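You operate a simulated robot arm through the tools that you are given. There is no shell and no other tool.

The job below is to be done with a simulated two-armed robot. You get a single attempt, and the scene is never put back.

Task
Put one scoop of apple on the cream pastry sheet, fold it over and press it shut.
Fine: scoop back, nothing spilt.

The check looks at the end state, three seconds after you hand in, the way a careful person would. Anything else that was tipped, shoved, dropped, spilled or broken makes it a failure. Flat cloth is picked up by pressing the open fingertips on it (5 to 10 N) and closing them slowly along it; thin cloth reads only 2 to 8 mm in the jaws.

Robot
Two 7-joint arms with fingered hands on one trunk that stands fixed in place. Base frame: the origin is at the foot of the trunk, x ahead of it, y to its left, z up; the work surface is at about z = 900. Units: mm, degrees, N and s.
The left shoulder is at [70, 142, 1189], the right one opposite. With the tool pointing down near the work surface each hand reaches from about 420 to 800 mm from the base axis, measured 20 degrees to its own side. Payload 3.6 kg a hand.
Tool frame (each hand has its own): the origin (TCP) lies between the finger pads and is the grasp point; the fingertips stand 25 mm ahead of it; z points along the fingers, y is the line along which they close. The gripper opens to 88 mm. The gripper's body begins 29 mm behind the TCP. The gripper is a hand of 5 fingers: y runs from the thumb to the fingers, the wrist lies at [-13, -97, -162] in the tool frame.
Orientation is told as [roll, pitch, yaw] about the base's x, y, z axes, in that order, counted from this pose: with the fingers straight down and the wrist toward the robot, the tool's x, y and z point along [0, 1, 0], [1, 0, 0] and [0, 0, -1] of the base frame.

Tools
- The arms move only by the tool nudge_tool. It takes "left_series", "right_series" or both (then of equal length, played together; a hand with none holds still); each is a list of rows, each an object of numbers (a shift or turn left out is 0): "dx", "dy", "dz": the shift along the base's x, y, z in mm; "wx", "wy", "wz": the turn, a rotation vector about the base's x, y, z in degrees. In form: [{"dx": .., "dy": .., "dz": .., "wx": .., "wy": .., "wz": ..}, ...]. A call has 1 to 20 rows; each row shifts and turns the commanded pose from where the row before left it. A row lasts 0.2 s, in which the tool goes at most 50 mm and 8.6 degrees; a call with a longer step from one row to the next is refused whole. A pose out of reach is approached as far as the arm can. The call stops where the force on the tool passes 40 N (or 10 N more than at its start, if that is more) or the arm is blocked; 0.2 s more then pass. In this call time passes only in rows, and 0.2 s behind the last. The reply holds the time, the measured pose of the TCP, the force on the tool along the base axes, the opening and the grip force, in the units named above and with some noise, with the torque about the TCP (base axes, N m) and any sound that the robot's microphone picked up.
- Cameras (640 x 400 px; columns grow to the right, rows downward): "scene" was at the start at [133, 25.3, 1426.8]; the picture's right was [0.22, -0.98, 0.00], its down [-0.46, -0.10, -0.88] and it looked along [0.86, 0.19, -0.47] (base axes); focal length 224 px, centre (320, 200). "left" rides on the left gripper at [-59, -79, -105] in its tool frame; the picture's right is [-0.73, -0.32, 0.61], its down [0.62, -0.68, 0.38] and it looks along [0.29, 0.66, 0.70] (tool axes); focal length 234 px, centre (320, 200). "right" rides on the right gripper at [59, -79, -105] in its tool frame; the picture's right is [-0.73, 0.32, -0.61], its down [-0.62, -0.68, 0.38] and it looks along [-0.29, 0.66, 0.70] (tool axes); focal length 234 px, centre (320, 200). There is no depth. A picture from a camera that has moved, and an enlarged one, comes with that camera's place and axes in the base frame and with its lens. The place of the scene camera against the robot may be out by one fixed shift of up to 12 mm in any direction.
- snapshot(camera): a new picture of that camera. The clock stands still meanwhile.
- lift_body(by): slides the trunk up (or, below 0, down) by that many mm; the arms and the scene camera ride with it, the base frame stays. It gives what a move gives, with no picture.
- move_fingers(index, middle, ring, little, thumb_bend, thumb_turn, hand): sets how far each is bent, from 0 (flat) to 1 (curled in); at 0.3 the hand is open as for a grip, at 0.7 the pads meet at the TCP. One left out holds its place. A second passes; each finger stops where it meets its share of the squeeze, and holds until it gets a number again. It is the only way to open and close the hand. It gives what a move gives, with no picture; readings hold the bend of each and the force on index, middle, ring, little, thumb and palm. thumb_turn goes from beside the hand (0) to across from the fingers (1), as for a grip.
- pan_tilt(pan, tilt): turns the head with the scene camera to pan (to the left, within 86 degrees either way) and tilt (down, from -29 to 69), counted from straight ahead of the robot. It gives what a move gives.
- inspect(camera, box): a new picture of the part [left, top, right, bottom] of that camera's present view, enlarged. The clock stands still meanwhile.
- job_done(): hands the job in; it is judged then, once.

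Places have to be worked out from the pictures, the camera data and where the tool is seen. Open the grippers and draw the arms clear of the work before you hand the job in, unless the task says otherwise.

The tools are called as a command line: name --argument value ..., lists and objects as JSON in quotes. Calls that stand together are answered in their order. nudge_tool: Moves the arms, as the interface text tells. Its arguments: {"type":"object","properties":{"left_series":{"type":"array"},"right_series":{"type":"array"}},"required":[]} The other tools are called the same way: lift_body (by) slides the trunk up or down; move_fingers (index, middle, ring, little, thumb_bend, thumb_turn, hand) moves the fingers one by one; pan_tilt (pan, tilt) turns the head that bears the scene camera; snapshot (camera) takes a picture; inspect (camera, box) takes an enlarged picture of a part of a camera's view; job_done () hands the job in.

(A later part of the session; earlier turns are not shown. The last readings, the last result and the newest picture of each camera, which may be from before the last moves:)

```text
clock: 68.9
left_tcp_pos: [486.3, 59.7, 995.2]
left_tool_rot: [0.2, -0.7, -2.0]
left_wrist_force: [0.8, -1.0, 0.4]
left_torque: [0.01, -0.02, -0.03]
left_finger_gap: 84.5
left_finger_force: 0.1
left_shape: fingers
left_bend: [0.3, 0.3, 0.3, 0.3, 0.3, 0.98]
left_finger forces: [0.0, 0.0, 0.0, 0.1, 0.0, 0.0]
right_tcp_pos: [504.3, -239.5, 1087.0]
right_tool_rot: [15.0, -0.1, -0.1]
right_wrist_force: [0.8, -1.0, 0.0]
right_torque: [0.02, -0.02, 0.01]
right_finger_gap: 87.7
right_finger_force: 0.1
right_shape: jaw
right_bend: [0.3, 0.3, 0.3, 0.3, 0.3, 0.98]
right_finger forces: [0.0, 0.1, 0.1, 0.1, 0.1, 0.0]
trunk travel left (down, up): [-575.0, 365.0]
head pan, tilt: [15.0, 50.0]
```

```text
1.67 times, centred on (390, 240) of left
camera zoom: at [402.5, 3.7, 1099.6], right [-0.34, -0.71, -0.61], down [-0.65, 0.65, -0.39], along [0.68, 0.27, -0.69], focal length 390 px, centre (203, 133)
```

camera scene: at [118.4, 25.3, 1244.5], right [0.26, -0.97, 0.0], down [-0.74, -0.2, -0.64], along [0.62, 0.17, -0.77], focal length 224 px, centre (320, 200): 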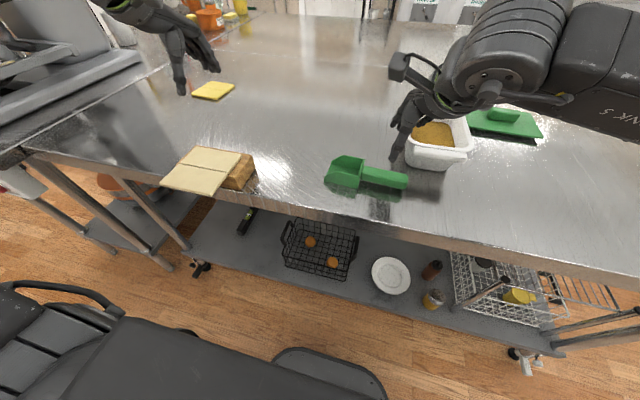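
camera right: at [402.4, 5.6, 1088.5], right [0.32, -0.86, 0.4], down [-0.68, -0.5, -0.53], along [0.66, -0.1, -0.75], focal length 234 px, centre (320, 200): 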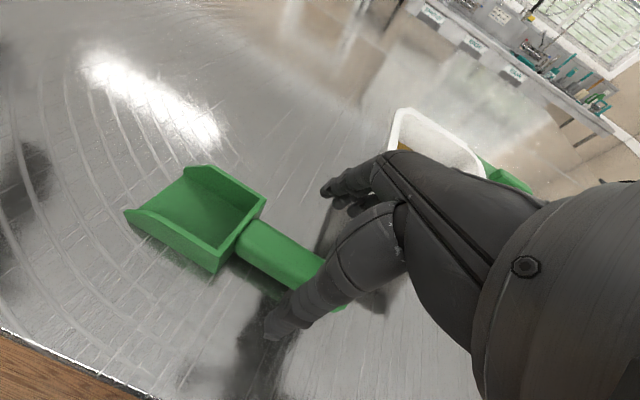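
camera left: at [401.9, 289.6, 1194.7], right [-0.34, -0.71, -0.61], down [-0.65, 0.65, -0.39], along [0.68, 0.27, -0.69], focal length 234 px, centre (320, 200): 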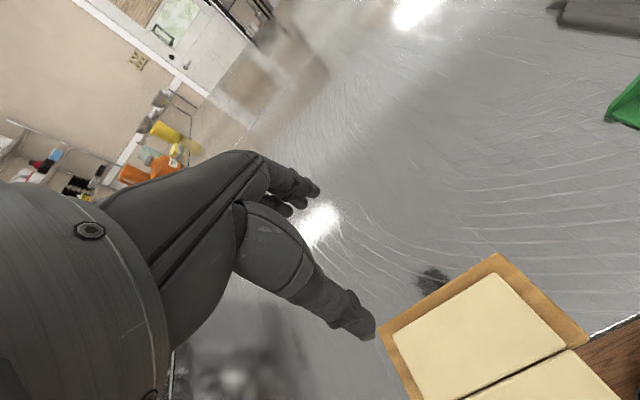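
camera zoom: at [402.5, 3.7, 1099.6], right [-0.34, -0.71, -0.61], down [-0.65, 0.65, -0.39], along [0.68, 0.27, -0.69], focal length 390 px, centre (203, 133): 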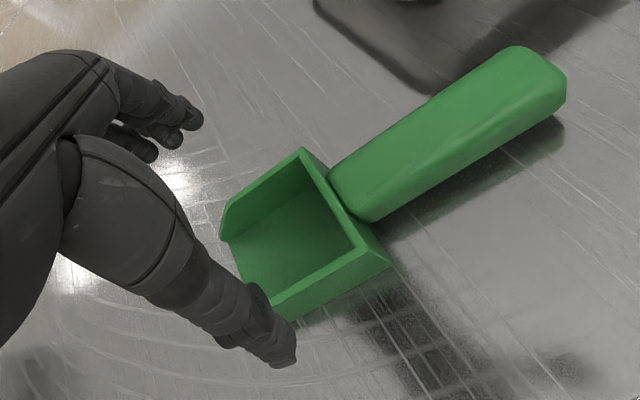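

The hand is over the bowl again and the tub is where it was. I lower, grip the bowl as before and lift slightly.

nudge_tool --left_series '[{"dx": -2, "dz": -15}, {"dz": -15}, {"dz": -15}, {"dz": -10}, {"dz": -5}]'

move_fingers --hand "left" --index 0.45 --middle 0.45 --ring 0.45 --little 0.45 --thumb_bend 0.45

move_fingers --hand "left" --index 0.6 --middle 0.6 --ring 0.48 --little 0.48 --thumb_bend 0.6

nudge_tool --left_series '[{"dz": 10}, {"dz": 10}, {"dx": -12}, {"dx": -12}, {"dx": -12}, {"dx": -10}]'

inspect --camera "scene" --box '[300, 100, 480, 230]'

```text
clock: 70.1
left_tcp_pos: [484.2, 58.6, 936.6]
left_tool_rot: [0.2, -0.7, -2.1]
left_wrist_force: [-0.5, 0.5, 0.3]
left_torque: [0.01, -0.02, -0.01]
left_finger_gap: 84.4
left_finger_force: 0.2
left_shape: fingers
left_bend: [0.3, 0.3, 0.3, 0.3, 0.3, 0.98]
left_finger forces: [0.0, 0.0, 0.0, 0.0, 0.0, 0.0]
right_tcp_pos: [503.3, -239.2, 1086.4]
right_tool_rot: [15.0, 0.0, 0.0]
right_wrist_force: [0.3, 0.0, 0.6]
right_torque: [-0.05, -0.01, 0.01]
right_finger_gap: 88.0
right_finger_force: 0.1
right_shape: jaw
right_bend: [0.3, 0.3, 0.3, 0.3, 0.3, 0.98]
right_finger forces: [0.0, 0.0, 0.0, 0.0, 0.0, 0.0]
trunk travel left (down, up): [-575.0, 365.0]
head pan, tilt: [15.0, 50.0]
```

```text
clock: 71.1
left_tcp_pos: [483.6, 58.8, 935.1]
left_tool_rot: [0.2, -0.6, -2.0]
left_wrist_force: [0.8, 1.1, 0.9]
left_torque: [-0.02, -0.03, 0.04]
left_finger_gap: 58.4
left_finger_force: 3.3
left_shape: fingers
left_bend: [0.43, 0.44, 0.44, 0.45, 0.43, 0.99]
left_finger forces: [2.4, 0.5, 0.4, 0.0, 2.8, 0.1]
right_tcp_pos: [503.0, -238.4, 1087.2]
right_tool_rot: [15.1, 0.0, 0.0]
right_wrist_force: [-0.6, 0.3, 0.2]
right_torque: [0.03, -0.03, -0.03]
right_finger_gap: 87.6
right_finger_force: 0.0
right_shape: jaw
right_bend: [0.3, 0.3, 0.3, 0.3, 0.3, 0.98]
right_finger forces: [0.0, 0.0, 0.0, 0.0, 0.0, 0.0]
trunk travel left (down, up): [-575.0, 365.0]
head pan, tilt: [15.0, 50.0]
```

```text
clock: 72.1
left_tcp_pos: [482.6, 59.3, 936.2]
left_tool_rot: [0.2, -0.7, -1.9]
left_wrist_force: [0.8, 0.2, 2.9]
left_torque: [0.04, -0.18, 0.0]
left_finger_gap: 53.3
left_finger_force: 17.8
left_shape: fingers
left_bend: [0.47, 0.5, 0.47, 0.48, 0.46, 0.99]
left_finger forces: [10.4, 7.4, 0.8, 0.0, 17.3, 0.1]
right_tcp_pos: [502.3, -238.3, 1088.5]
right_tool_rot: [15.0, 0.0, 0.0]
right_wrist_force: [0.1, -0.5, 0.8]
right_torque: [-0.01, -0.01, -0.02]
right_finger_gap: 87.5
right_finger_force: 0.0
right_shape: jaw
right_bend: [0.3, 0.3, 0.3, 0.3, 0.3, 0.98]
right_finger forces: [0.0, 0.0, 0.0, 0.1, 0.0, 0.0]
trunk travel left (down, up): [-575.0, 365.0]
head pan, tilt: [15.0, 50.0]
```

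```text
clock: 73.5
left_tcp_pos: [436.3, 59.4, 955.7]
left_tool_rot: [0.2, -0.7, -2.0]
left_wrist_force: [0.5, -1.4, -1.2]
left_torque: [0.01, 0.0, 0.0]
left_finger_gap: 53.4
left_finger_force: 17.6
left_shape: fingers
left_bend: [0.47, 0.51, 0.47, 0.48, 0.46, 0.99]
left_finger forces: [10.1, 6.9, 0.5, 0.0, 17.6, 0.0]
right_tcp_pos: [502.8, -238.9, 1087.4]
right_tool_rot: [15.0, 0.0, -0.1]
right_wrist_force: [-0.6, -0.2, -0.5]
right_torque: [-0.04, -0.01, 0.0]
right_finger_gap: 87.8
right_finger_force: 0.0
right_shape: jaw
right_bend: [0.3, 0.3, 0.3, 0.3, 0.3, 0.98]
right_finger forces: [0.0, 0.1, 0.0, 0.0, 0.0, 0.1]
trunk travel left (down, up): [-575.0, 365.0]
head pan, tilt: [15.0, 50.0]
```

```text
3.08 times, centred on (390, 165) of scene
camera zoom: at [118.4, 25.1, 1244.6], right [0.26, -0.97, 0.0], down [-0.74, -0.2, -0.64], along [0.62, 0.17, -0.77], focal length 690 px, centre (105, 308)
```

zoom: 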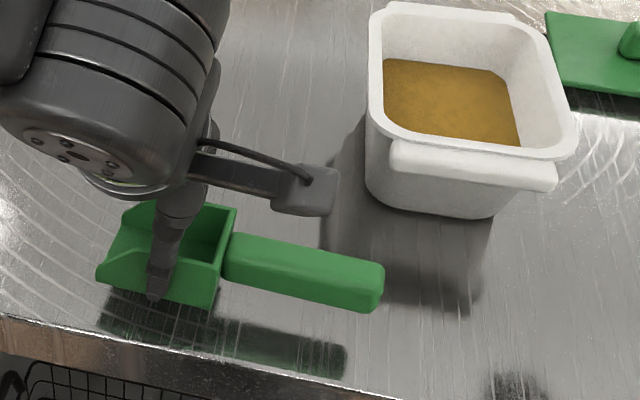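

The scoop is now at x≈436, well clear of the tub. I set it down and withdraw the left hand.

nudge_tool --left_series '[{"dz": -9}, {"dz": -7}, {"dz": -3}]'

move_fingers --hand "left" --index 0.41 --middle 0.42 --ring 0.4 --little 0.4 --thumb_bend 0.41

move_fingers --hand "left" --index 0.3 --middle 0.3 --ring 0.3 --little 0.3 --thumb_bend 0.3

nudge_tool --left_series '[{"dz": 10}, {"dz": 20}, {"dz": 25}, {"dz": 30}, {"dz": 30, "dy": 20}, {"dz": 25, "dy": 40, "dx": 5}, {"dz": 15, "dy": 45, "dx": 5}, {"dy": 45, "dx": 10}, {"dy": 45, "dx": 10}, {"dy": 45, "dx": 10}]'

inspect --camera "scene" --box '[300, 120, 460, 230]'

```text
clock: 74.3
left_tcp_pos: [436.7, 59.2, 937.0]
left_tool_rot: [0.2, -0.7, -2.0]
left_wrist_force: [0.4, 0.7, -0.7]
left_torque: [0.02, -0.05, 0.02]
left_finger_gap: 53.2
left_finger_force: 17.7
left_shape: fingers
left_bend: [0.47, 0.51, 0.47, 0.48, 0.46, 0.99]
left_finger forces: [10.3, 6.9, 0.6, 0.0, 17.5, 0.1]
right_tcp_pos: [503.9, -239.0, 1086.7]
right_tool_rot: [14.9, 0.0, 0.1]
right_wrist_force: [0.1, -0.2, 0.2]
right_torque: [0.01, 0.0, 0.02]
right_finger_gap: 87.6
right_finger_force: 0.0
right_shape: jaw
right_bend: [0.3, 0.3, 0.3, 0.3, 0.3, 0.98]
right_finger forces: [0.0, 0.1, 0.0, 0.1, 0.0, 0.0]
trunk travel left (down, up): [-575.0, 365.0]
head pan, tilt: [15.0, 50.0]
```

```text
clock: 75.3
left_tcp_pos: [436.8, 59.0, 936.7]
left_tool_rot: [0.3, -0.7, -1.9]
left_wrist_force: [-0.4, 0.5, 0.2]
left_torque: [-0.01, 0.02, 0.01]
left_finger_gap: 61.9
left_finger_force: 0.5
left_shape: fingers
left_bend: [0.41, 0.42, 0.4, 0.4, 0.4, 0.99]
left_finger forces: [0.2, 0.0, 0.0, 0.0, 0.5, 0.0]
right_tcp_pos: [502.2, -239.0, 1087.2]
right_tool_rot: [15.0, -0.1, 0.0]
right_wrist_force: [0.9, -0.6, 0.6]
right_torque: [0.0, 0.02, 0.01]
right_finger_gap: 88.2
right_finger_force: 0.1
right_shape: jaw
right_bend: [0.3, 0.3, 0.3, 0.3, 0.3, 0.98]
right_finger forces: [0.0, 0.0, 0.0, 0.0, 0.0, 0.0]
trunk travel left (down, up): [-575.0, 365.0]
head pan, tilt: [15.0, 50.0]
```

```text
clock: 76.3
left_tcp_pos: [437.1, 57.9, 937.3]
left_tool_rot: [0.2, -0.7, -1.9]
left_wrist_force: [-0.3, -0.3, -0.7]
left_torque: [-0.02, -0.01, -0.02]
left_finger_gap: 84.3
left_finger_force: 0.1
left_shape: fingers
left_bend: [0.3, 0.3, 0.3, 0.3, 0.3, 0.98]
left_finger forces: [0.0, 0.1, 0.0, 0.0, 0.1, 0.0]
right_tcp_pos: [503.0, -239.5, 1087.3]
right_tool_rot: [15.0, -0.1, 0.0]
right_wrist_force: [0.1, -1.0, 0.2]
right_torque: [0.0, -0.02, -0.01]
right_finger_gap: 87.8
right_finger_force: 0.0
right_shape: jaw
right_bend: [0.3, 0.3, 0.3, 0.3, 0.3, 0.98]
right_finger forces: [0.0, 0.1, 0.1, 0.0, 0.1, 0.0]
trunk travel left (down, up): [-575.0, 365.0]
head pan, tilt: [15.0, 50.0]
```

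```text
clock: 78.5
left_tcp_pos: [477.6, 299.9, 1090.6]
left_tool_rot: [0.1, -0.7, -2.0]
left_wrist_force: [-0.2, -1.2, 0.0]
left_torque: [0.01, -0.01, 0.04]
left_finger_gap: 84.2
left_finger_force: 0.1
left_shape: fingers
left_bend: [0.3, 0.3, 0.3, 0.3, 0.3, 0.98]
left_finger forces: [0.1, 0.0, 0.1, 0.1, 0.0, 0.0]
right_tcp_pos: [503.1, -238.3, 1087.2]
right_tool_rot: [14.9, 0.0, 0.0]
right_wrist_force: [0.5, -0.8, 0.6]
right_torque: [-0.03, 0.0, 0.01]
right_finger_gap: 87.6
right_finger_force: 0.0
right_shape: jaw
right_bend: [0.3, 0.3, 0.3, 0.3, 0.3, 0.98]
right_finger forces: [0.1, 0.1, 0.0, 0.0, 0.0, 0.0]
trunk travel left (down, up): [-575.0, 365.0]
head pan, tilt: [15.0, 50.0]
```

```text
3.64 times, centred on (380, 175) of scene
camera zoom: at [118.6, 26.5, 1244.5], right [0.26, -0.97, 0.0], down [-0.74, -0.2, -0.64], along [0.62, 0.17, -0.77], focal length 815 px, centre (102, 291)
```

zoom: 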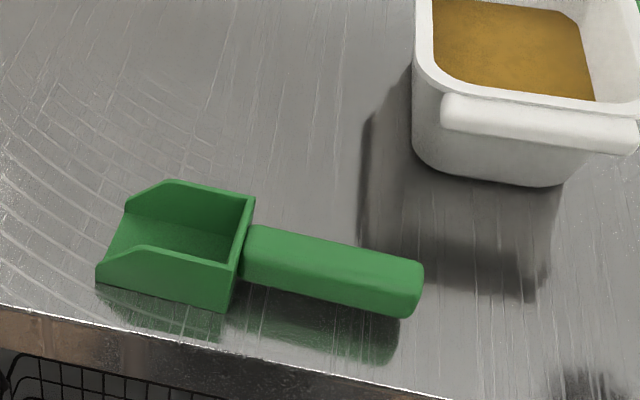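

The scoop's rear wall is centred at ≈(436.5, 24.4), handle along -y. I bring the right hand above the handle again with the same 15° lean.

nudge_tool --right_series '[{"dx": -10, "dy": 30}, {"dx": -10, "dy": 35}, {"dx": -10, "dy": 35}, {"dx": -10, "dy": 35}, {"dx": -10, "dy": 35}, {"dx": -10, "dy": 30}, {"dx": -7, "dy": 16}, {"dz": -20}, {"dz": -20}]'

inspect --camera "scene" --box '[290, 90, 450, 220]'

snapshot --camera "right"

```text
clock: 80.5
left_tcp_pos: [478.9, 299.0, 1091.0]
left_tool_rot: [0.2, -0.7, -1.9]
left_wrist_force: [0.2, -0.2, -0.8]
left_torque: [-0.01, -0.03, -0.03]
left_finger_gap: 84.5
left_finger_force: 0.1
left_shape: fingers
left_bend: [0.3, 0.3, 0.3, 0.3, 0.3, 0.98]
left_finger forces: [0.0, 0.0, 0.0, 0.1, 0.0, 0.0]
right_tcp_pos: [436.9, -23.5, 1046.4]
right_tool_rot: [15.0, 0.0, 0.0]
right_wrist_force: [0.3, 0.3, 0.1]
right_torque: [0.0, 0.0, 0.01]
right_finger_gap: 87.8
right_finger_force: 0.1
right_shape: jaw
right_bend: [0.3, 0.3, 0.3, 0.3, 0.3, 0.98]
right_finger forces: [0.0, 0.0, 0.0, 0.0, 0.1, 0.0]
trunk travel left (down, up): [-575.0, 365.0]
head pan, tilt: [15.0, 50.0]
```

```text
3.08 times, centred on (370, 155) of scene
camera zoom: at [118.8, 25.2, 1244.6], right [0.26, -0.97, 0.0], down [-0.74, -0.2, -0.64], along [0.62, 0.17, -0.77], focal length 690 px, centre (166, 338)
```

zoom: 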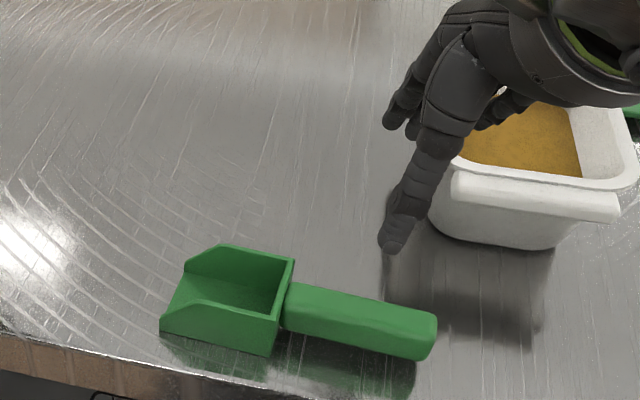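

```text
taken
camera right: at [356.8, 6.0, 1162.3], right [0.32, -0.86, 0.4], down [-0.68, -0.5, -0.53], along [0.66, -0.1, -0.75], focal length 234 px, centre (320, 200)
```

right: 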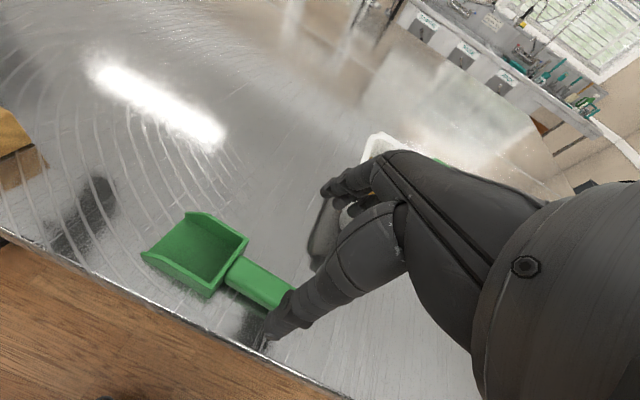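

Reached without limits and well clear of the tub this time. I descend in small steps, watching finger forces.

nudge_tool --right_series '[{"dz": -20}, {"dz": -20}, {"dz": -20}, {"dz": -12}]'

nudge_tool --right_series '[{"dz": -10}, {"dz": -10}, {"dz": -10}, {"dz": -8}]'

inspect --camera "scene" --box '[290, 100, 450, 230]'

inspect --camera "right" --box '[60, 100, 400, 380]'

```text
clock: 81.5
left_tcp_pos: [477.6, 298.9, 1091.3]
left_tool_rot: [0.2, -0.7, -1.9]
left_wrist_force: [-0.1, -0.1, 0.0]
left_torque: [-0.01, -0.01, -0.01]
left_finger_gap: 84.6
left_finger_force: 0.1
left_shape: fingers
left_bend: [0.3, 0.3, 0.3, 0.3, 0.3, 0.98]
left_finger forces: [0.0, 0.0, 0.0, 0.0, 0.1, 0.0]
right_tcp_pos: [436.0, -23.4, 974.5]
right_tool_rot: [15.0, 0.1, -0.1]
right_wrist_force: [0.0, 0.4, 0.3]
right_torque: [0.02, 0.0, 0.0]
right_finger_gap: 87.8
right_finger_force: 0.1
right_shape: jaw
right_bend: [0.3, 0.3, 0.3, 0.3, 0.3, 0.98]
right_finger forces: [0.0, 0.0, 0.0, 0.1, 0.0, 0.0]
trunk travel left (down, up): [-575.0, 365.0]
head pan, tilt: [15.0, 50.0]
```

```text
clock: 82.5
left_tcp_pos: [477.9, 298.3, 1091.0]
left_tool_rot: [0.2, -0.6, -1.8]
left_wrist_force: [0.2, 0.6, 0.0]
left_torque: [0.03, 0.03, 0.01]
left_finger_gap: 84.3
left_finger_force: 0.0
left_shape: fingers
left_bend: [0.3, 0.3, 0.3, 0.3, 0.3, 0.98]
left_finger forces: [0.1, 0.0, 0.0, 0.1, 0.0, 0.0]
right_tcp_pos: [435.0, -23.2, 937.3]
right_tool_rot: [14.9, 0.0, 0.0]
right_wrist_force: [0.4, -0.7, -0.6]
right_torque: [-0.04, 0.0, -0.02]
right_finger_gap: 88.0
right_finger_force: 0.1
right_shape: jaw
right_bend: [0.3, 0.3, 0.3, 0.3, 0.3, 0.98]
right_finger forces: [0.0, 0.0, 0.1, 0.0, 0.1, 0.0]
trunk travel left (down, up): [-575.0, 365.0]
head pan, tilt: [15.0, 50.0]
```

```text
3.08 times, centred on (370, 165) of scene
camera zoom: at [118.7, 25.1, 1244.6], right [0.26, -0.97, 0.0], down [-0.74, -0.2, -0.64], along [0.62, 0.17, -0.77], focal length 690 px, centre (166, 308)
```

zoom: 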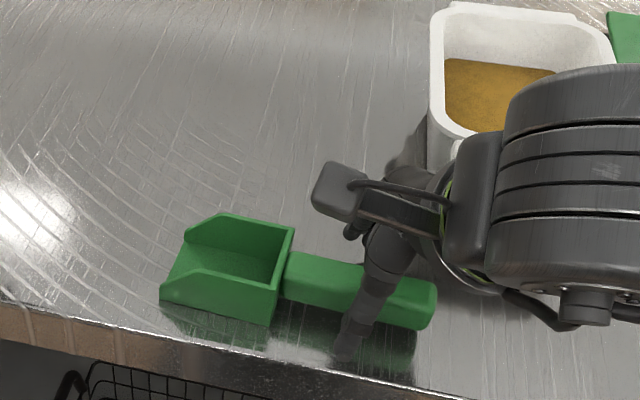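

```text
1.43 times, centred on (230, 240) of right
camera zoom: at [356.6, 6.2, 1052.6], right [0.32, -0.86, 0.4], down [-0.68, -0.5, -0.53], along [0.66, -0.1, -0.75], focal length 334 px, centre (449, 143)
```

zoom: 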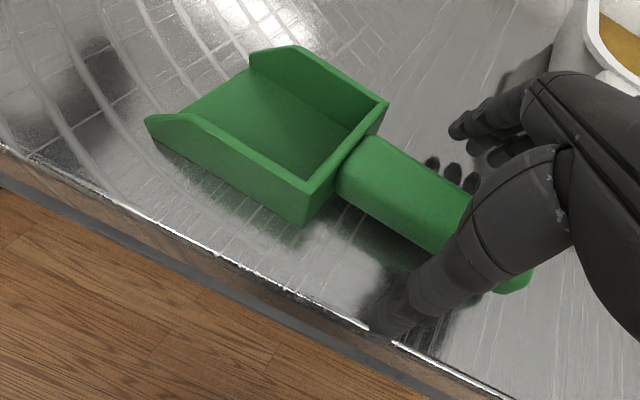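

The handle is between the right hand's fingers and thumb at TCP z 937. I lower 3 mm and start closing lightly.

nudge_tool --right_series '[{"dz": -3, "dy": 3, "dx": 1}]'

move_fingers --hand "right" --index 0.58 --middle 0.58 --ring 0.58 --little 0.58 --thumb_bend 0.58

inspect --camera "scene" --box '[290, 100, 450, 230]'

inspect --camera "right" --box '[60, 100, 400, 380]'

```text
clock: 82.9
left_tcp_pos: [476.9, 298.7, 1090.2]
left_tool_rot: [0.2, -0.8, -1.9]
left_wrist_force: [-0.4, -0.3, 0.8]
left_torque: [-0.02, -0.03, 0.0]
left_finger_gap: 84.4
left_finger_force: 0.0
left_shape: fingers
left_bend: [0.3, 0.3, 0.3, 0.3, 0.3, 0.98]
left_finger forces: [0.1, 0.0, 0.0, 0.0, 0.0, 0.1]
right_tcp_pos: [437.5, -19.2, 934.1]
right_tool_rot: [15.1, 0.1, 0.0]
right_wrist_force: [0.4, 0.4, 0.3]
right_torque: [0.02, 0.0, -0.02]
right_finger_gap: 87.8
right_finger_force: 0.1
right_shape: jaw
right_bend: [0.3, 0.3, 0.3, 0.3, 0.3, 0.98]
right_finger forces: [0.1, 0.0, 0.0, 0.0, 0.0, 0.0]
trunk travel left (down, up): [-575.0, 365.0]
head pan, tilt: [15.0, 50.0]
```

```text
clock: 83.9
left_tcp_pos: [477.4, 299.6, 1090.8]
left_tool_rot: [0.2, -0.7, -1.9]
left_wrist_force: [-0.6, 0.8, -0.3]
left_torque: [0.04, 0.01, -0.01]
left_finger_gap: 84.4
left_finger_force: 0.0
left_shape: fingers
left_bend: [0.3, 0.3, 0.3, 0.3, 0.3, 0.98]
left_finger forces: [0.1, 0.1, 0.1, 0.1, 0.0, 0.0]
right_tcp_pos: [436.1, -20.6, 934.2]
right_tool_rot: [15.0, 0.1, 0.0]
right_wrist_force: [0.3, -1.4, -0.4]
right_torque: [0.0, -0.02, -0.03]
right_finger_gap: 27.2
right_finger_force: 0.4
right_shape: fingers
right_bend: [0.57, 0.57, 0.57, 0.57, 0.56, 0.98]
right_finger forces: [0.1, 0.1, 0.0, 0.1, 0.2, 0.0]
trunk travel left (down, up): [-575.0, 365.0]
head pan, tilt: [15.0, 50.0]
```

```text
3.08 times, centred on (370, 165) of scene
camera zoom: at [118.5, 25.2, 1244.6], right [0.26, -0.97, 0.0], down [-0.74, -0.2, -0.64], along [0.62, 0.17, -0.77], focal length 690 px, centre (166, 308)
```

zoom: 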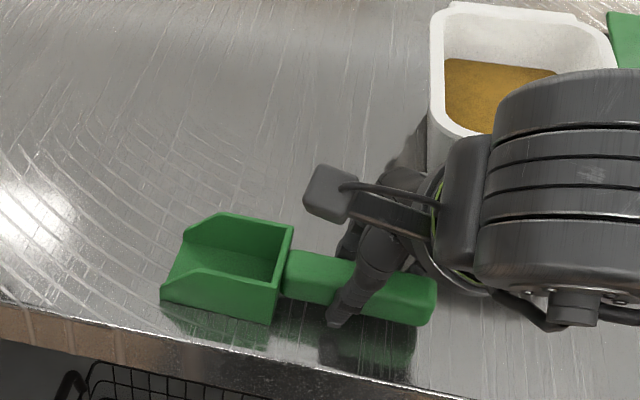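

```text
1.43 times, centred on (230, 240) of right
camera zoom: at [357.7, 9.2, 1049.8], right [0.32, -0.86, 0.4], down [-0.68, -0.5, -0.53], along [0.66, -0.1, -0.75], focal length 334 px, centre (449, 143)
```

zoom: 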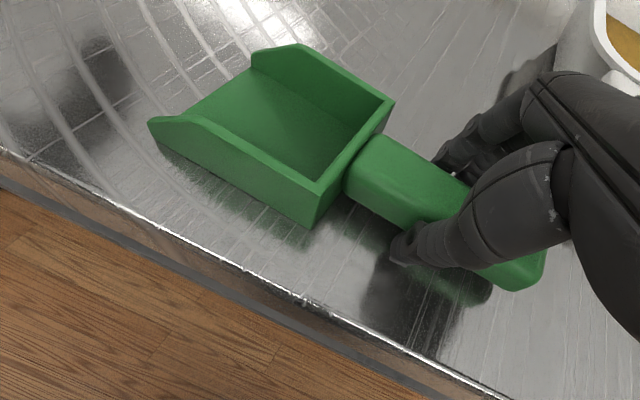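

The digits touch lightly, but the thumb is still some 30+ mm behind the bowl. I reopen a bit, shift 9 mm toward the bowl for less leverage, and close again.

move_fingers --hand "right" --index 0.5 --middle 0.5 --ring 0.5 --little 0.5 --thumb_bend 0.5

nudge_tool --right_series '[{"dy": 5}, {"dy": 5}]'

move_fingers --hand "right" --index 0.59 --middle 0.59 --ring 0.59 --little 0.59 --thumb_bend 0.59

move_fingers --hand "right" --index 0.75 --middle 0.75 --ring 0.61 --little 0.6 --thumb_bend 0.75

inspect --camera "right" --box '[60, 100, 400, 380]'

inspect --camera "scene" --box '[290, 100, 450, 230]'

```text
clock: 84.9
left_tcp_pos: [476.9, 299.4, 1091.5]
left_tool_rot: [0.2, -0.6, -1.9]
left_wrist_force: [0.8, 0.2, 0.1]
left_torque: [-0.01, 0.04, -0.03]
left_finger_gap: 84.4
left_finger_force: 0.1
left_shape: fingers
left_bend: [0.3, 0.3, 0.3, 0.3, 0.3, 0.98]
left_finger forces: [0.0, 0.0, 0.0, 0.0, 0.1, 0.0]
right_tcp_pos: [436.2, -20.1, 934.4]
right_tool_rot: [15.0, 0.0, 0.0]
right_wrist_force: [-0.5, -0.4, -0.3]
right_torque: [0.04, 0.0, -0.04]
right_finger_gap: 40.9
right_finger_force: 0.1
right_shape: fingers
right_bend: [0.5, 0.5, 0.5, 0.5, 0.5, 0.98]
right_finger forces: [0.0, 0.1, 0.0, 0.0, 0.0, 0.0]
trunk travel left (down, up): [-575.0, 365.0]
head pan, tilt: [15.0, 50.0]
```

```text
clock: 85.5
left_tcp_pos: [476.8, 299.7, 1091.9]
left_tool_rot: [0.2, -0.7, -1.9]
left_wrist_force: [0.7, 0.1, 0.3]
left_torque: [0.02, -0.01, 0.02]
left_finger_gap: 84.4
left_finger_force: 0.0
left_shape: fingers
left_bend: [0.3, 0.3, 0.3, 0.3, 0.3, 0.98]
left_finger forces: [0.0, 0.1, 0.2, 0.0, 0.0, 0.0]
right_tcp_pos: [437.2, -9.5, 933.8]
right_tool_rot: [15.1, 0.0, 0.0]
right_wrist_force: [0.0, -0.2, 0.1]
right_torque: [-0.04, 0.0, 0.03]
right_finger_gap: 40.9
right_finger_force: 0.1
right_shape: fingers
right_bend: [0.5, 0.5, 0.5, 0.5, 0.5, 0.98]
right_finger forces: [0.0, 0.0, 0.0, 0.0, 0.0, 0.0]
trunk travel left (down, up): [-575.0, 365.0]
head pan, tilt: [15.0, 50.0]
```

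```text
clock: 86.5
left_tcp_pos: [478.3, 298.7, 1091.0]
left_tool_rot: [0.2, -0.7, -1.9]
left_wrist_force: [0.2, -0.4, -1.0]
left_torque: [-0.01, -0.03, 0.0]
left_finger_gap: 84.6
left_finger_force: 0.1
left_shape: fingers
left_bend: [0.3, 0.3, 0.3, 0.3, 0.3, 0.98]
left_finger forces: [0.1, 0.0, 0.1, 0.0, 0.1, 0.0]
right_tcp_pos: [437.2, -9.7, 933.9]
right_tool_rot: [15.0, 0.0, 0.0]
right_wrist_force: [-0.6, -0.3, -0.5]
right_torque: [0.0, -0.02, -0.02]
right_finger_gap: 23.6
right_finger_force: 0.2
right_shape: fingers
right_bend: [0.58, 0.59, 0.59, 0.59, 0.58, 0.98]
right_finger forces: [0.2, 0.1, 0.1, 0.0, 0.4, 0.0]
trunk travel left (down, up): [-575.0, 365.0]
head pan, tilt: [15.0, 50.0]
```

```text
clock: 87.5
left_tcp_pos: [478.0, 299.7, 1090.9]
left_tool_rot: [0.1, -0.6, -2.0]
left_wrist_force: [0.0, 0.2, 0.2]
left_torque: [-0.04, -0.01, 0.01]
left_finger_gap: 84.5
left_finger_force: 0.0
left_shape: fingers
left_bend: [0.3, 0.3, 0.3, 0.3, 0.3, 0.98]
left_finger forces: [0.1, 0.0, 0.0, 0.1, 0.0, 0.1]
right_tcp_pos: [437.2, -10.8, 934.9]
right_tool_rot: [15.0, 0.0, 0.1]
right_wrist_force: [0.3, 0.5, 0.2]
right_torque: [0.0, 0.01, 0.0]
right_finger_gap: 19.9
right_finger_force: 14.6
right_shape: fingers
right_bend: [0.73, 0.72, 0.61, 0.6, 0.59, 0.95]
right_finger forces: [8.7, 5.6, 0.0, 0.0, 14.6, 0.0]
trunk travel left (down, up): [-575.0, 365.0]
head pan, tilt: [15.0, 50.0]
```

```text
1.43 times, centred on (230, 240) of right
camera zoom: at [358.0, 19.0, 1049.8], right [0.32, -0.86, 0.4], down [-0.68, -0.5, -0.53], along [0.66, -0.1, -0.75], focal length 334 px, centre (449, 143)
```

zoom: 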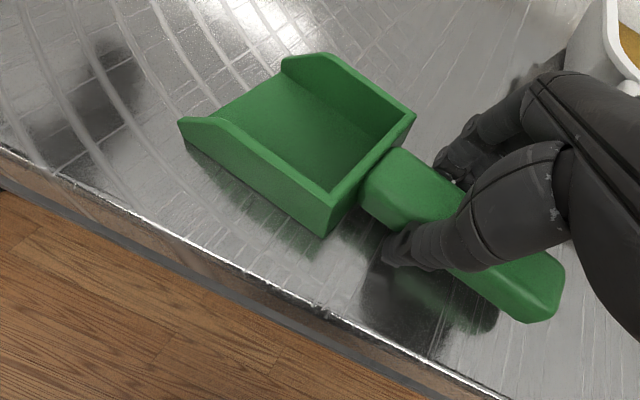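

```text
3.08 times, centred on (370, 165) of scene
camera zoom: at [118.6, 25.2, 1244.6], right [0.26, -0.97, 0.0], down [-0.74, -0.2, -0.64], along [0.62, 0.17, -0.77], focal length 690 px, centre (166, 308)
```

zoom: 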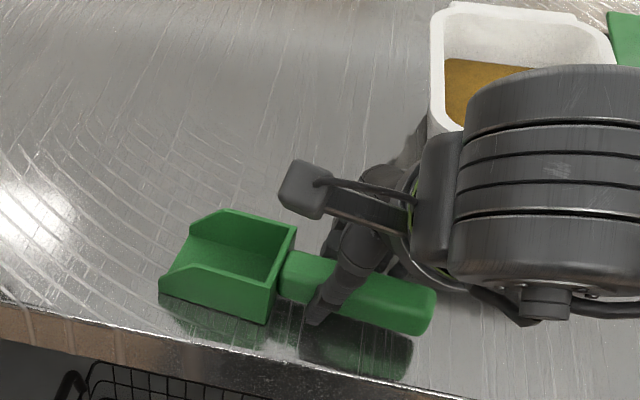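

A good grip close to the bowl at 14.6 N. I add ring and little lightly, then lift and check the hang.

move_fingers --hand "right" --ring 0.67 --little 0.68

nudge_tool --right_series '[{"dz": 10}, {"dz": 15}, {"dz": 15}, {"dz": 15}]'

inspect --camera "right" --box '[60, 100, 400, 380]'

inspect --camera "scene" --box '[290, 80, 450, 210]'

snapshot --camera "left"

```text
clock: 88.5
left_tcp_pos: [478.1, 299.2, 1091.1]
left_tool_rot: [0.2, -0.7, -1.9]
left_wrist_force: [0.4, -0.3, 0.2]
left_torque: [-0.02, -0.01, -0.04]
left_finger_gap: 84.3
left_finger_force: 0.1
left_shape: fingers
left_bend: [0.3, 0.3, 0.3, 0.3, 0.3, 0.98]
left_finger forces: [0.0, 0.1, 0.1, 0.0, 0.1, 0.1]
right_tcp_pos: [437.4, -10.6, 933.8]
right_tool_rot: [14.9, 0.0, 0.0]
right_wrist_force: [-0.8, 1.3, 0.1]
right_torque: [-0.03, 0.05, 0.05]
right_finger_gap: 19.8
right_finger_force: 14.3
right_shape: fingers
right_bend: [0.73, 0.72, 0.67, 0.68, 0.59, 0.95]
right_finger forces: [8.5, 5.6, 0.0, 0.0, 14.5, 0.1]
trunk travel left (down, up): [-575.0, 365.0]
head pan, tilt: [15.0, 50.0]
```

```text
clock: 89.5
left_tcp_pos: [477.3, 298.3, 1090.4]
left_tool_rot: [0.2, -0.7, -1.9]
left_wrist_force: [-0.1, 0.2, 1.2]
left_torque: [0.01, -0.02, 0.03]
left_finger_gap: 84.6
left_finger_force: 0.1
left_shape: fingers
left_bend: [0.3, 0.3, 0.3, 0.3, 0.3, 0.98]
left_finger forces: [0.0, 0.1, 0.0, 0.1, 0.0, 0.1]
right_tcp_pos: [437.0, -10.2, 989.3]
right_tool_rot: [15.0, 0.1, 0.0]
right_wrist_force: [-0.1, -0.7, -0.8]
right_torque: [-0.08, -0.01, 0.04]
right_finger_gap: 19.8
right_finger_force: 14.6
right_shape: fingers
right_bend: [0.73, 0.73, 0.67, 0.68, 0.59, 0.95]
right_finger forces: [8.2, 6.5, 0.1, 0.0, 14.6, 0.0]
trunk travel left (down, up): [-575.0, 365.0]
head pan, tilt: [15.0, 50.0]
```

```text
1.43 times, centred on (230, 240) of right
camera zoom: at [357.7, 19.1, 1104.8], right [0.32, -0.86, 0.4], down [-0.68, -0.5, -0.53], along [0.66, -0.1, -0.75], focal length 334 px, centre (449, 143)
```

zoom: 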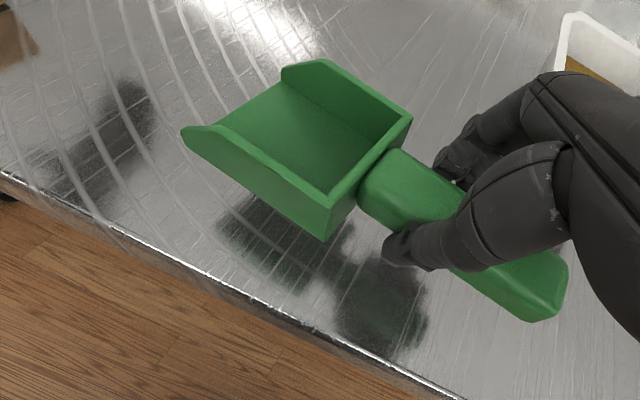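

```text
3.08 times, centred on (370, 145) of scene
camera zoom: at [118.4, 25.3, 1244.6], right [0.26, -0.97, 0.0], down [-0.74, -0.2, -0.64], along [0.62, 0.17, -0.77], focal length 690 px, centre (166, 369)
```

zoom: 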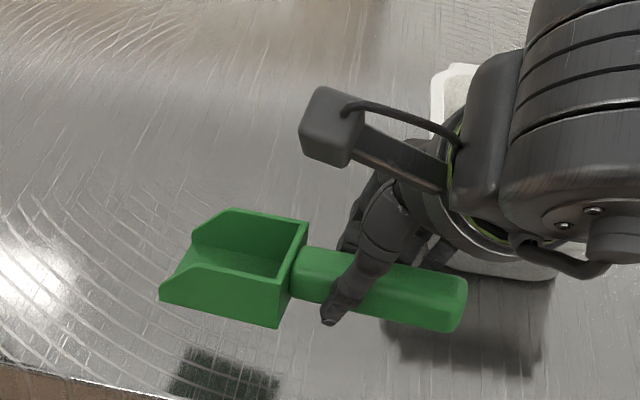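

```text
taken
camera left: at [395.0, 243.9, 1195.2], right [-0.34, -0.71, -0.61], down [-0.65, 0.65, -0.39], along [0.68, 0.27, -0.69], focal length 234 px, centre (320, 200)
```

left: 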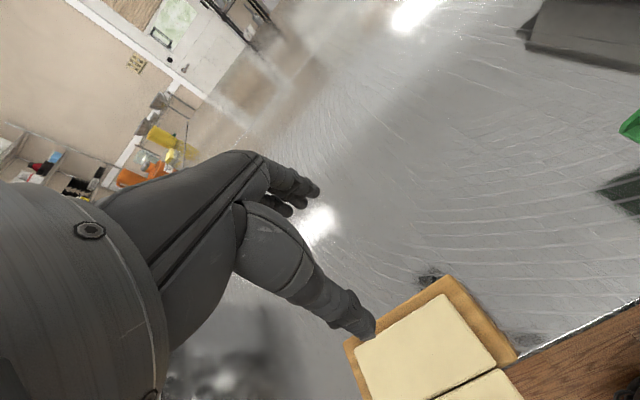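

The scoop lifted with almost no slip. I raise it and carry it above the tub, keeping it level and well above the rim.

nudge_tool --right_series '[{"dz": 25}, {"dz": 25}, {"dz": 25, "dx": 15, "dy": -10}, {"dz": 15, "dx": 25, "dy": -20}, {"dx": 30, "dy": -20}, {"dx": 30, "dy": -20}, {"dx": 30, "dy": -20}, {"dx": 30, "dy": -20}, {"dx": 25, "dy": -20}, {"dx": 18, "dy": -18}]'

snapshot --camera "scene"

snapshot --camera "right"

```text
clock: 91.7
left_tcp_pos: [478.7, 298.9, 1090.7]
left_tool_rot: [0.2, -0.7, -2.0]
left_wrist_force: [-1.3, 0.9, -0.4]
left_torque: [-0.01, -0.01, 0.04]
left_finger_gap: 84.7
left_finger_force: 0.1
left_shape: fingers
left_bend: [0.3, 0.3, 0.3, 0.3, 0.3, 0.98]
left_finger forces: [0.1, 0.1, 0.1, 0.0, 0.0, 0.1]
right_tcp_pos: [641.0, -158.3, 1079.4]
right_tool_rot: [15.0, 0.0, -0.1]
right_wrist_force: [0.1, -0.7, -1.9]
right_torque: [-0.04, 0.04, 0.0]
right_finger_gap: 19.6
right_finger_force: 14.1
right_shape: fingers
right_bend: [0.73, 0.73, 0.67, 0.68, 0.59, 0.95]
right_finger forces: [8.1, 6.4, 0.0, 0.0, 14.4, 0.1]
trunk travel left (down, up): [-575.0, 365.0]
head pan, tilt: [15.0, 50.0]
```

```text
taken
camera scene: at [119.2, 24.9, 1244.5], right [0.26, -0.97, 0.0], down [-0.74, -0.2, -0.64], along [0.62, 0.17, -0.77], focal length 224 px, centre (320, 200)
```

scene: 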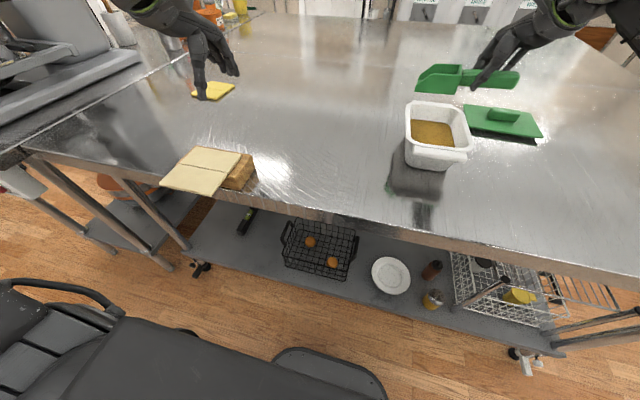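

```text
taken
camera right: at [561.8, -128.9, 1194.9], right [0.32, -0.86, 0.4], down [-0.68, -0.5, -0.53], along [0.66, -0.1, -0.75], focal length 234 px, centre (320, 200)
```

right: 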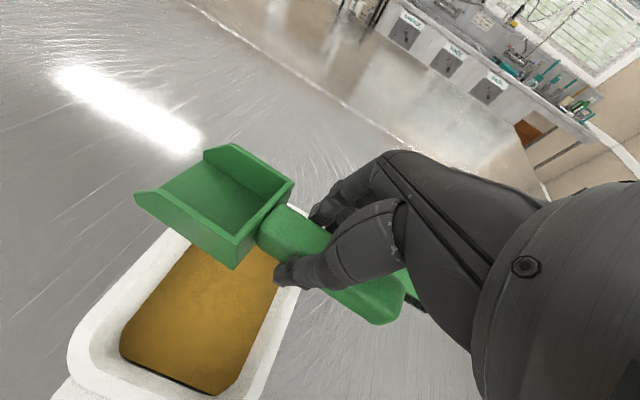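

The scoop is above the tub. I zoom on the tub to locate its inner walls and the filling surface precisely.

inspect --camera "right" --box '[40, 200, 320, 400]'

inspect --camera "scene" --box '[390, 50, 530, 180]'

```text
2.00 times, centred on (180, 300) of right
camera zoom: at [561.8, -128.9, 1194.9], right [0.32, -0.86, 0.4], down [-0.68, -0.5, -0.53], along [0.66, -0.1, -0.75], focal length 468 px, centre (600, 0)
```

zoom: 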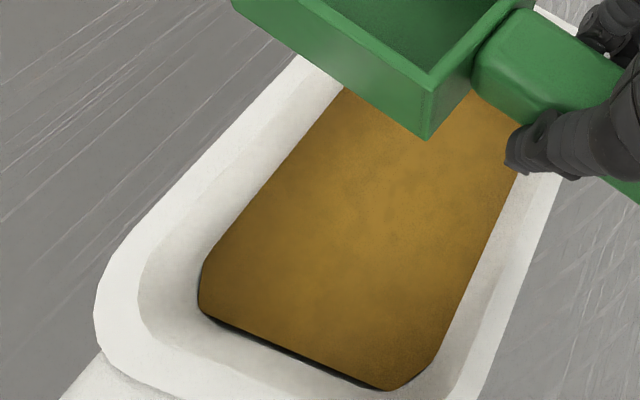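

```text
3.08 times, centred on (460, 115) of scene
camera zoom: at [119.2, 24.9, 1244.5], right [0.26, -0.97, 0.0], down [-0.74, -0.2, -0.64], along [0.62, 0.17, -0.77], focal length 690 px, centre (-111, 462)
```

zoom: 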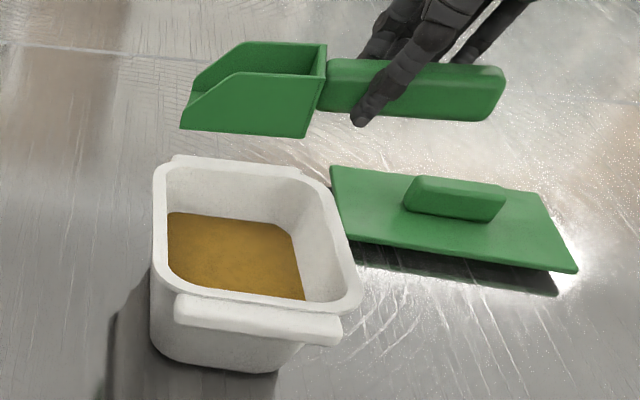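

The tub's interior spans x≈551–708 and y≈-62 to -165, with the rim at z≈962 and filling near z≈930. I raise a little and tip the nose down 55° above the tub, centred at x≈632.

nudge_tool --right_series '[{"dz": 12, "dx": -4}, {"dz": 12, "dx": -4, "wx": -7}, {"wx": -7, "dy": -3}, {"wx": -7, "dy": -3}, {"wx": -7}, {"wx": -7}, {"wx": -7}, {"wx": -7}, {"wx": -6}]'

snapshot --camera "scene"

snapshot --camera "right"

inspect --camera "scene" --box '[390, 40, 530, 180]'

```text
clock: 93.7
left_tcp_pos: [476.9, 299.0, 1091.3]
left_tool_rot: [0.1, -0.7, -2.0]
left_wrist_force: [0.9, -0.6, 0.2]
left_torque: [0.02, 0.0, 0.05]
left_finger_gap: 84.5
left_finger_force: 0.1
left_shape: fingers
left_bend: [0.3, 0.3, 0.3, 0.3, 0.3, 0.98]
left_finger forces: [0.0, 0.0, 0.1, 0.0, 0.1, 0.1]
right_tcp_pos: [631.5, -163.7, 1102.7]
right_tool_rot: [-40.1, 0.0, 0.0]
right_wrist_force: [-0.2, -0.3, -1.1]
right_torque: [-0.02, -0.02, -0.01]
right_finger_gap: 19.6
right_finger_force: 14.4
right_shape: fingers
right_bend: [0.73, 0.73, 0.67, 0.68, 0.59, 0.95]
right_finger forces: [8.2, 6.1, 0.0, 0.0, 14.5, 0.0]
trunk travel left (down, up): [-575.0, 365.0]
head pan, tilt: [15.0, 50.0]
```

```text
taken
camera scene: at [118.7, 25.8, 1244.5], right [0.26, -0.97, 0.0], down [-0.74, -0.2, -0.64], along [0.62, 0.17, -0.77], focal length 224 px, centre (320, 200)
```

scene: 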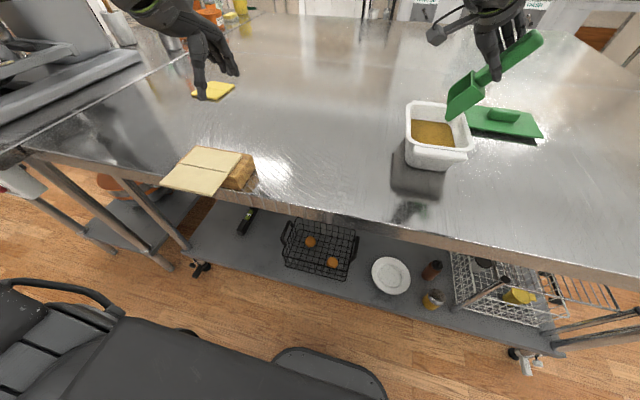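

```text
taken
camera right: at [552.8, -51.3, 1144.7], right [0.32, -0.16, 0.93], down [-0.68, -0.72, 0.11], along [0.66, -0.67, -0.35], focal length 234 px, centre (320, 200)
```

right: 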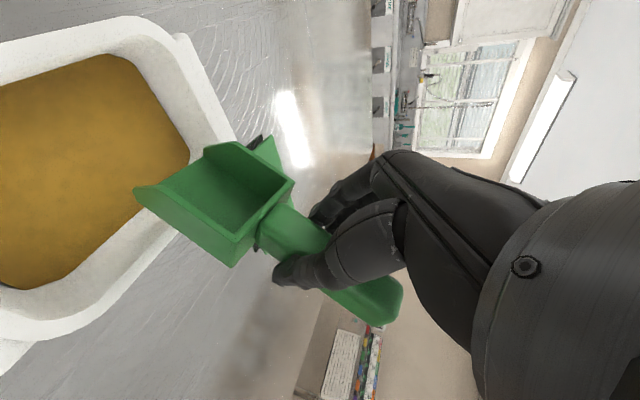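

```text
2.86 times, centred on (460, 110) of scene
camera zoom: at [118.7, 25.8, 1244.5], right [0.26, -0.97, 0.0], down [-0.74, -0.2, -0.64], along [0.62, 0.17, -0.77], focal length 640 px, centre (-80, 457)
```

zoom: 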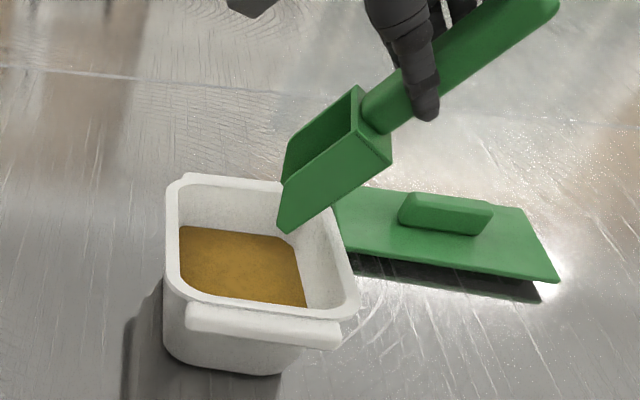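

The scoop tip is over the tub interior, matching my geometry (tip ≈ y -128, z 997). I lower it 45 mm and check clearance to the right wall.

nudge_tool --right_series '[{"dz": -12}, {"dz": -12}, {"dz": -12}, {"dz": -9}]'

inspect --camera "scene" --box '[390, 40, 530, 180]'

snapshot --camera "right"

```text
clock: 94.7
left_tcp_pos: [478.5, 299.8, 1090.9]
left_tool_rot: [0.2, -0.7, -2.0]
left_wrist_force: [-0.1, 0.3, 0.5]
left_torque: [-0.01, -0.02, 0.01]
left_finger_gap: 84.5
left_finger_force: 0.0
left_shape: fingers
left_bend: [0.3, 0.3, 0.3, 0.3, 0.3, 0.98]
left_finger forces: [0.1, 0.1, 0.0, 0.0, 0.1, 0.1]
right_tcp_pos: [631.0, -165.0, 1058.3]
right_tool_rot: [-40.0, 0.0, 0.0]
right_wrist_force: [-0.6, -0.6, -1.4]
right_torque: [0.01, 0.0, -0.03]
right_finger_gap: 19.6
right_finger_force: 14.3
right_shape: fingers
right_bend: [0.73, 0.73, 0.67, 0.68, 0.59, 0.95]
right_finger forces: [8.3, 6.1, 0.1, 0.0, 14.4, 0.0]
trunk travel left (down, up): [-575.0, 365.0]
head pan, tilt: [15.0, 50.0]
```

```text
2.86 times, centred on (460, 110) of scene
camera zoom: at [119.0, 25.1, 1244.5], right [0.26, -0.97, 0.0], down [-0.74, -0.2, -0.64], along [0.62, 0.17, -0.77], focal length 640 px, centre (-80, 457)
```

zoom: 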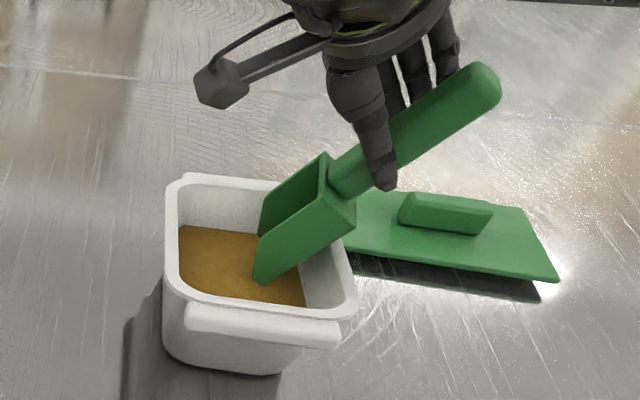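

```text
taken
camera right: at [552.7, -52.1, 1100.0], right [0.32, -0.17, 0.93], down [-0.68, -0.72, 0.11], along [0.66, -0.67, -0.35], focal length 234 px, centre (320, 200)
```

right: 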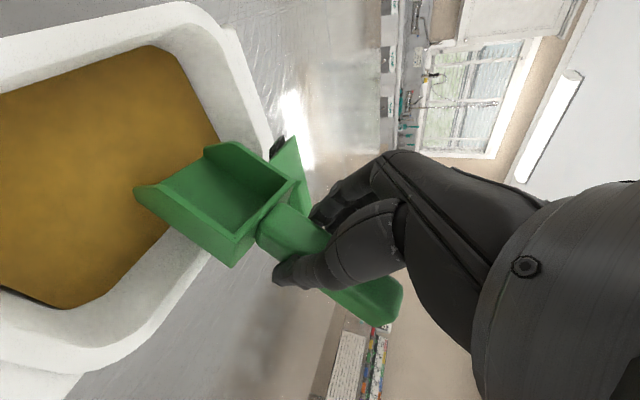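

The tip is inside the tub above the filling and clear of the walls. I continue down 38 mm into the filling, watching force.

nudge_tool --right_series '[{"dz": -10}, {"dz": -10}, {"dz": -8}, {"dz": -6}, {"dz": -4}]'

inspect --camera "scene" --box '[390, 50, 530, 180]'

snapshot --camera "right"

```text
clock: 95.9
left_tcp_pos: [476.7, 298.1, 1091.3]
left_tool_rot: [0.2, -0.7, -1.9]
left_wrist_force: [-0.2, 0.6, 0.7]
left_torque: [0.01, -0.01, 0.0]
left_finger_gap: 84.5
left_finger_force: 0.0
left_shape: fingers
left_bend: [0.3, 0.3, 0.3, 0.3, 0.3, 0.98]
left_finger forces: [0.0, 0.1, 0.0, 0.0, 0.0, 0.1]
right_tcp_pos: [629.8, -164.5, 1021.3]
right_tool_rot: [-40.1, 0.1, 0.1]
right_wrist_force: [-0.2, -0.9, 3.0]
right_torque: [0.1, 0.09, -0.03]
right_finger_gap: 19.5
right_finger_force: 13.8
right_shape: fingers
right_bend: [0.73, 0.73, 0.67, 0.68, 0.58, 0.96]
right_finger forces: [8.7, 5.7, 0.1, 0.0, 13.8, 0.1]
trunk travel left (down, up): [-575.0, 365.0]
head pan, tilt: [15.0, 50.0]
```

```text
3.08 times, centred on (460, 115) of scene
camera zoom: at [118.2, 24.9, 1244.6], right [0.26, -0.97, 0.0], down [-0.74, -0.2, -0.64], along [0.62, 0.17, -0.77], focal length 690 px, centre (-111, 462)
```

zoom: 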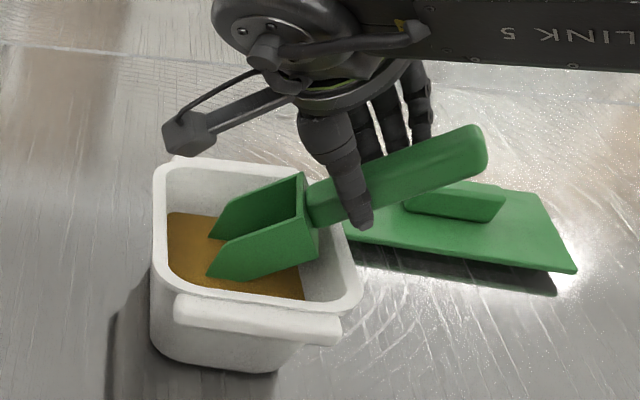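

```text
taken
camera right: at [551.7, -52.2, 1062.3], right [0.32, -0.17, 0.93], down [-0.68, -0.72, 0.11], along [0.66, -0.67, -0.35], focal length 234 px, centre (320, 200)
```

right: 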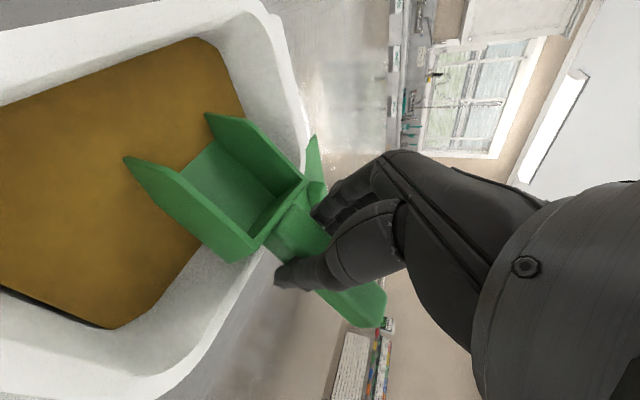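

The force rose to about 4 N and the scoop rotated nose-up in the grip by some 20°, so the filling resists. I look closely at what the tip is doing.

inspect --camera "right" --box '[80, 80, 340, 300]'

inspect --camera "scene" --box '[410, 75, 500, 165]'

```text
1.82 times, centred on (210, 190) of right
camera zoom: at [551.7, -52.2, 1062.3], right [0.32, -0.17, 0.93], down [-0.68, -0.72, 0.11], along [0.66, -0.67, -0.35], focal length 426 px, centre (520, 218)
```

zoom: 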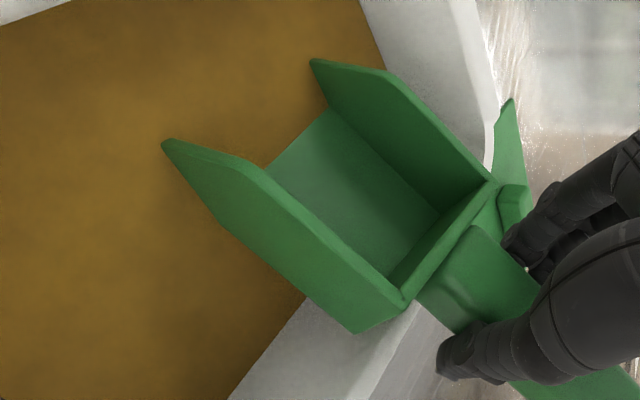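

```text
4.44 times, centred on (455, 120) of scene
camera zoom: at [118.2, 24.9, 1244.6], right [0.26, -0.97, 0.0], down [-0.74, -0.2, -0.64], along [0.62, 0.17, -0.77], focal length 996 px, centre (-280, 556)
```

zoom: 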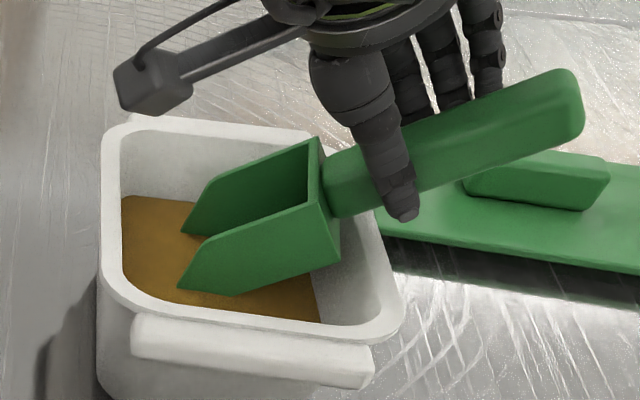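

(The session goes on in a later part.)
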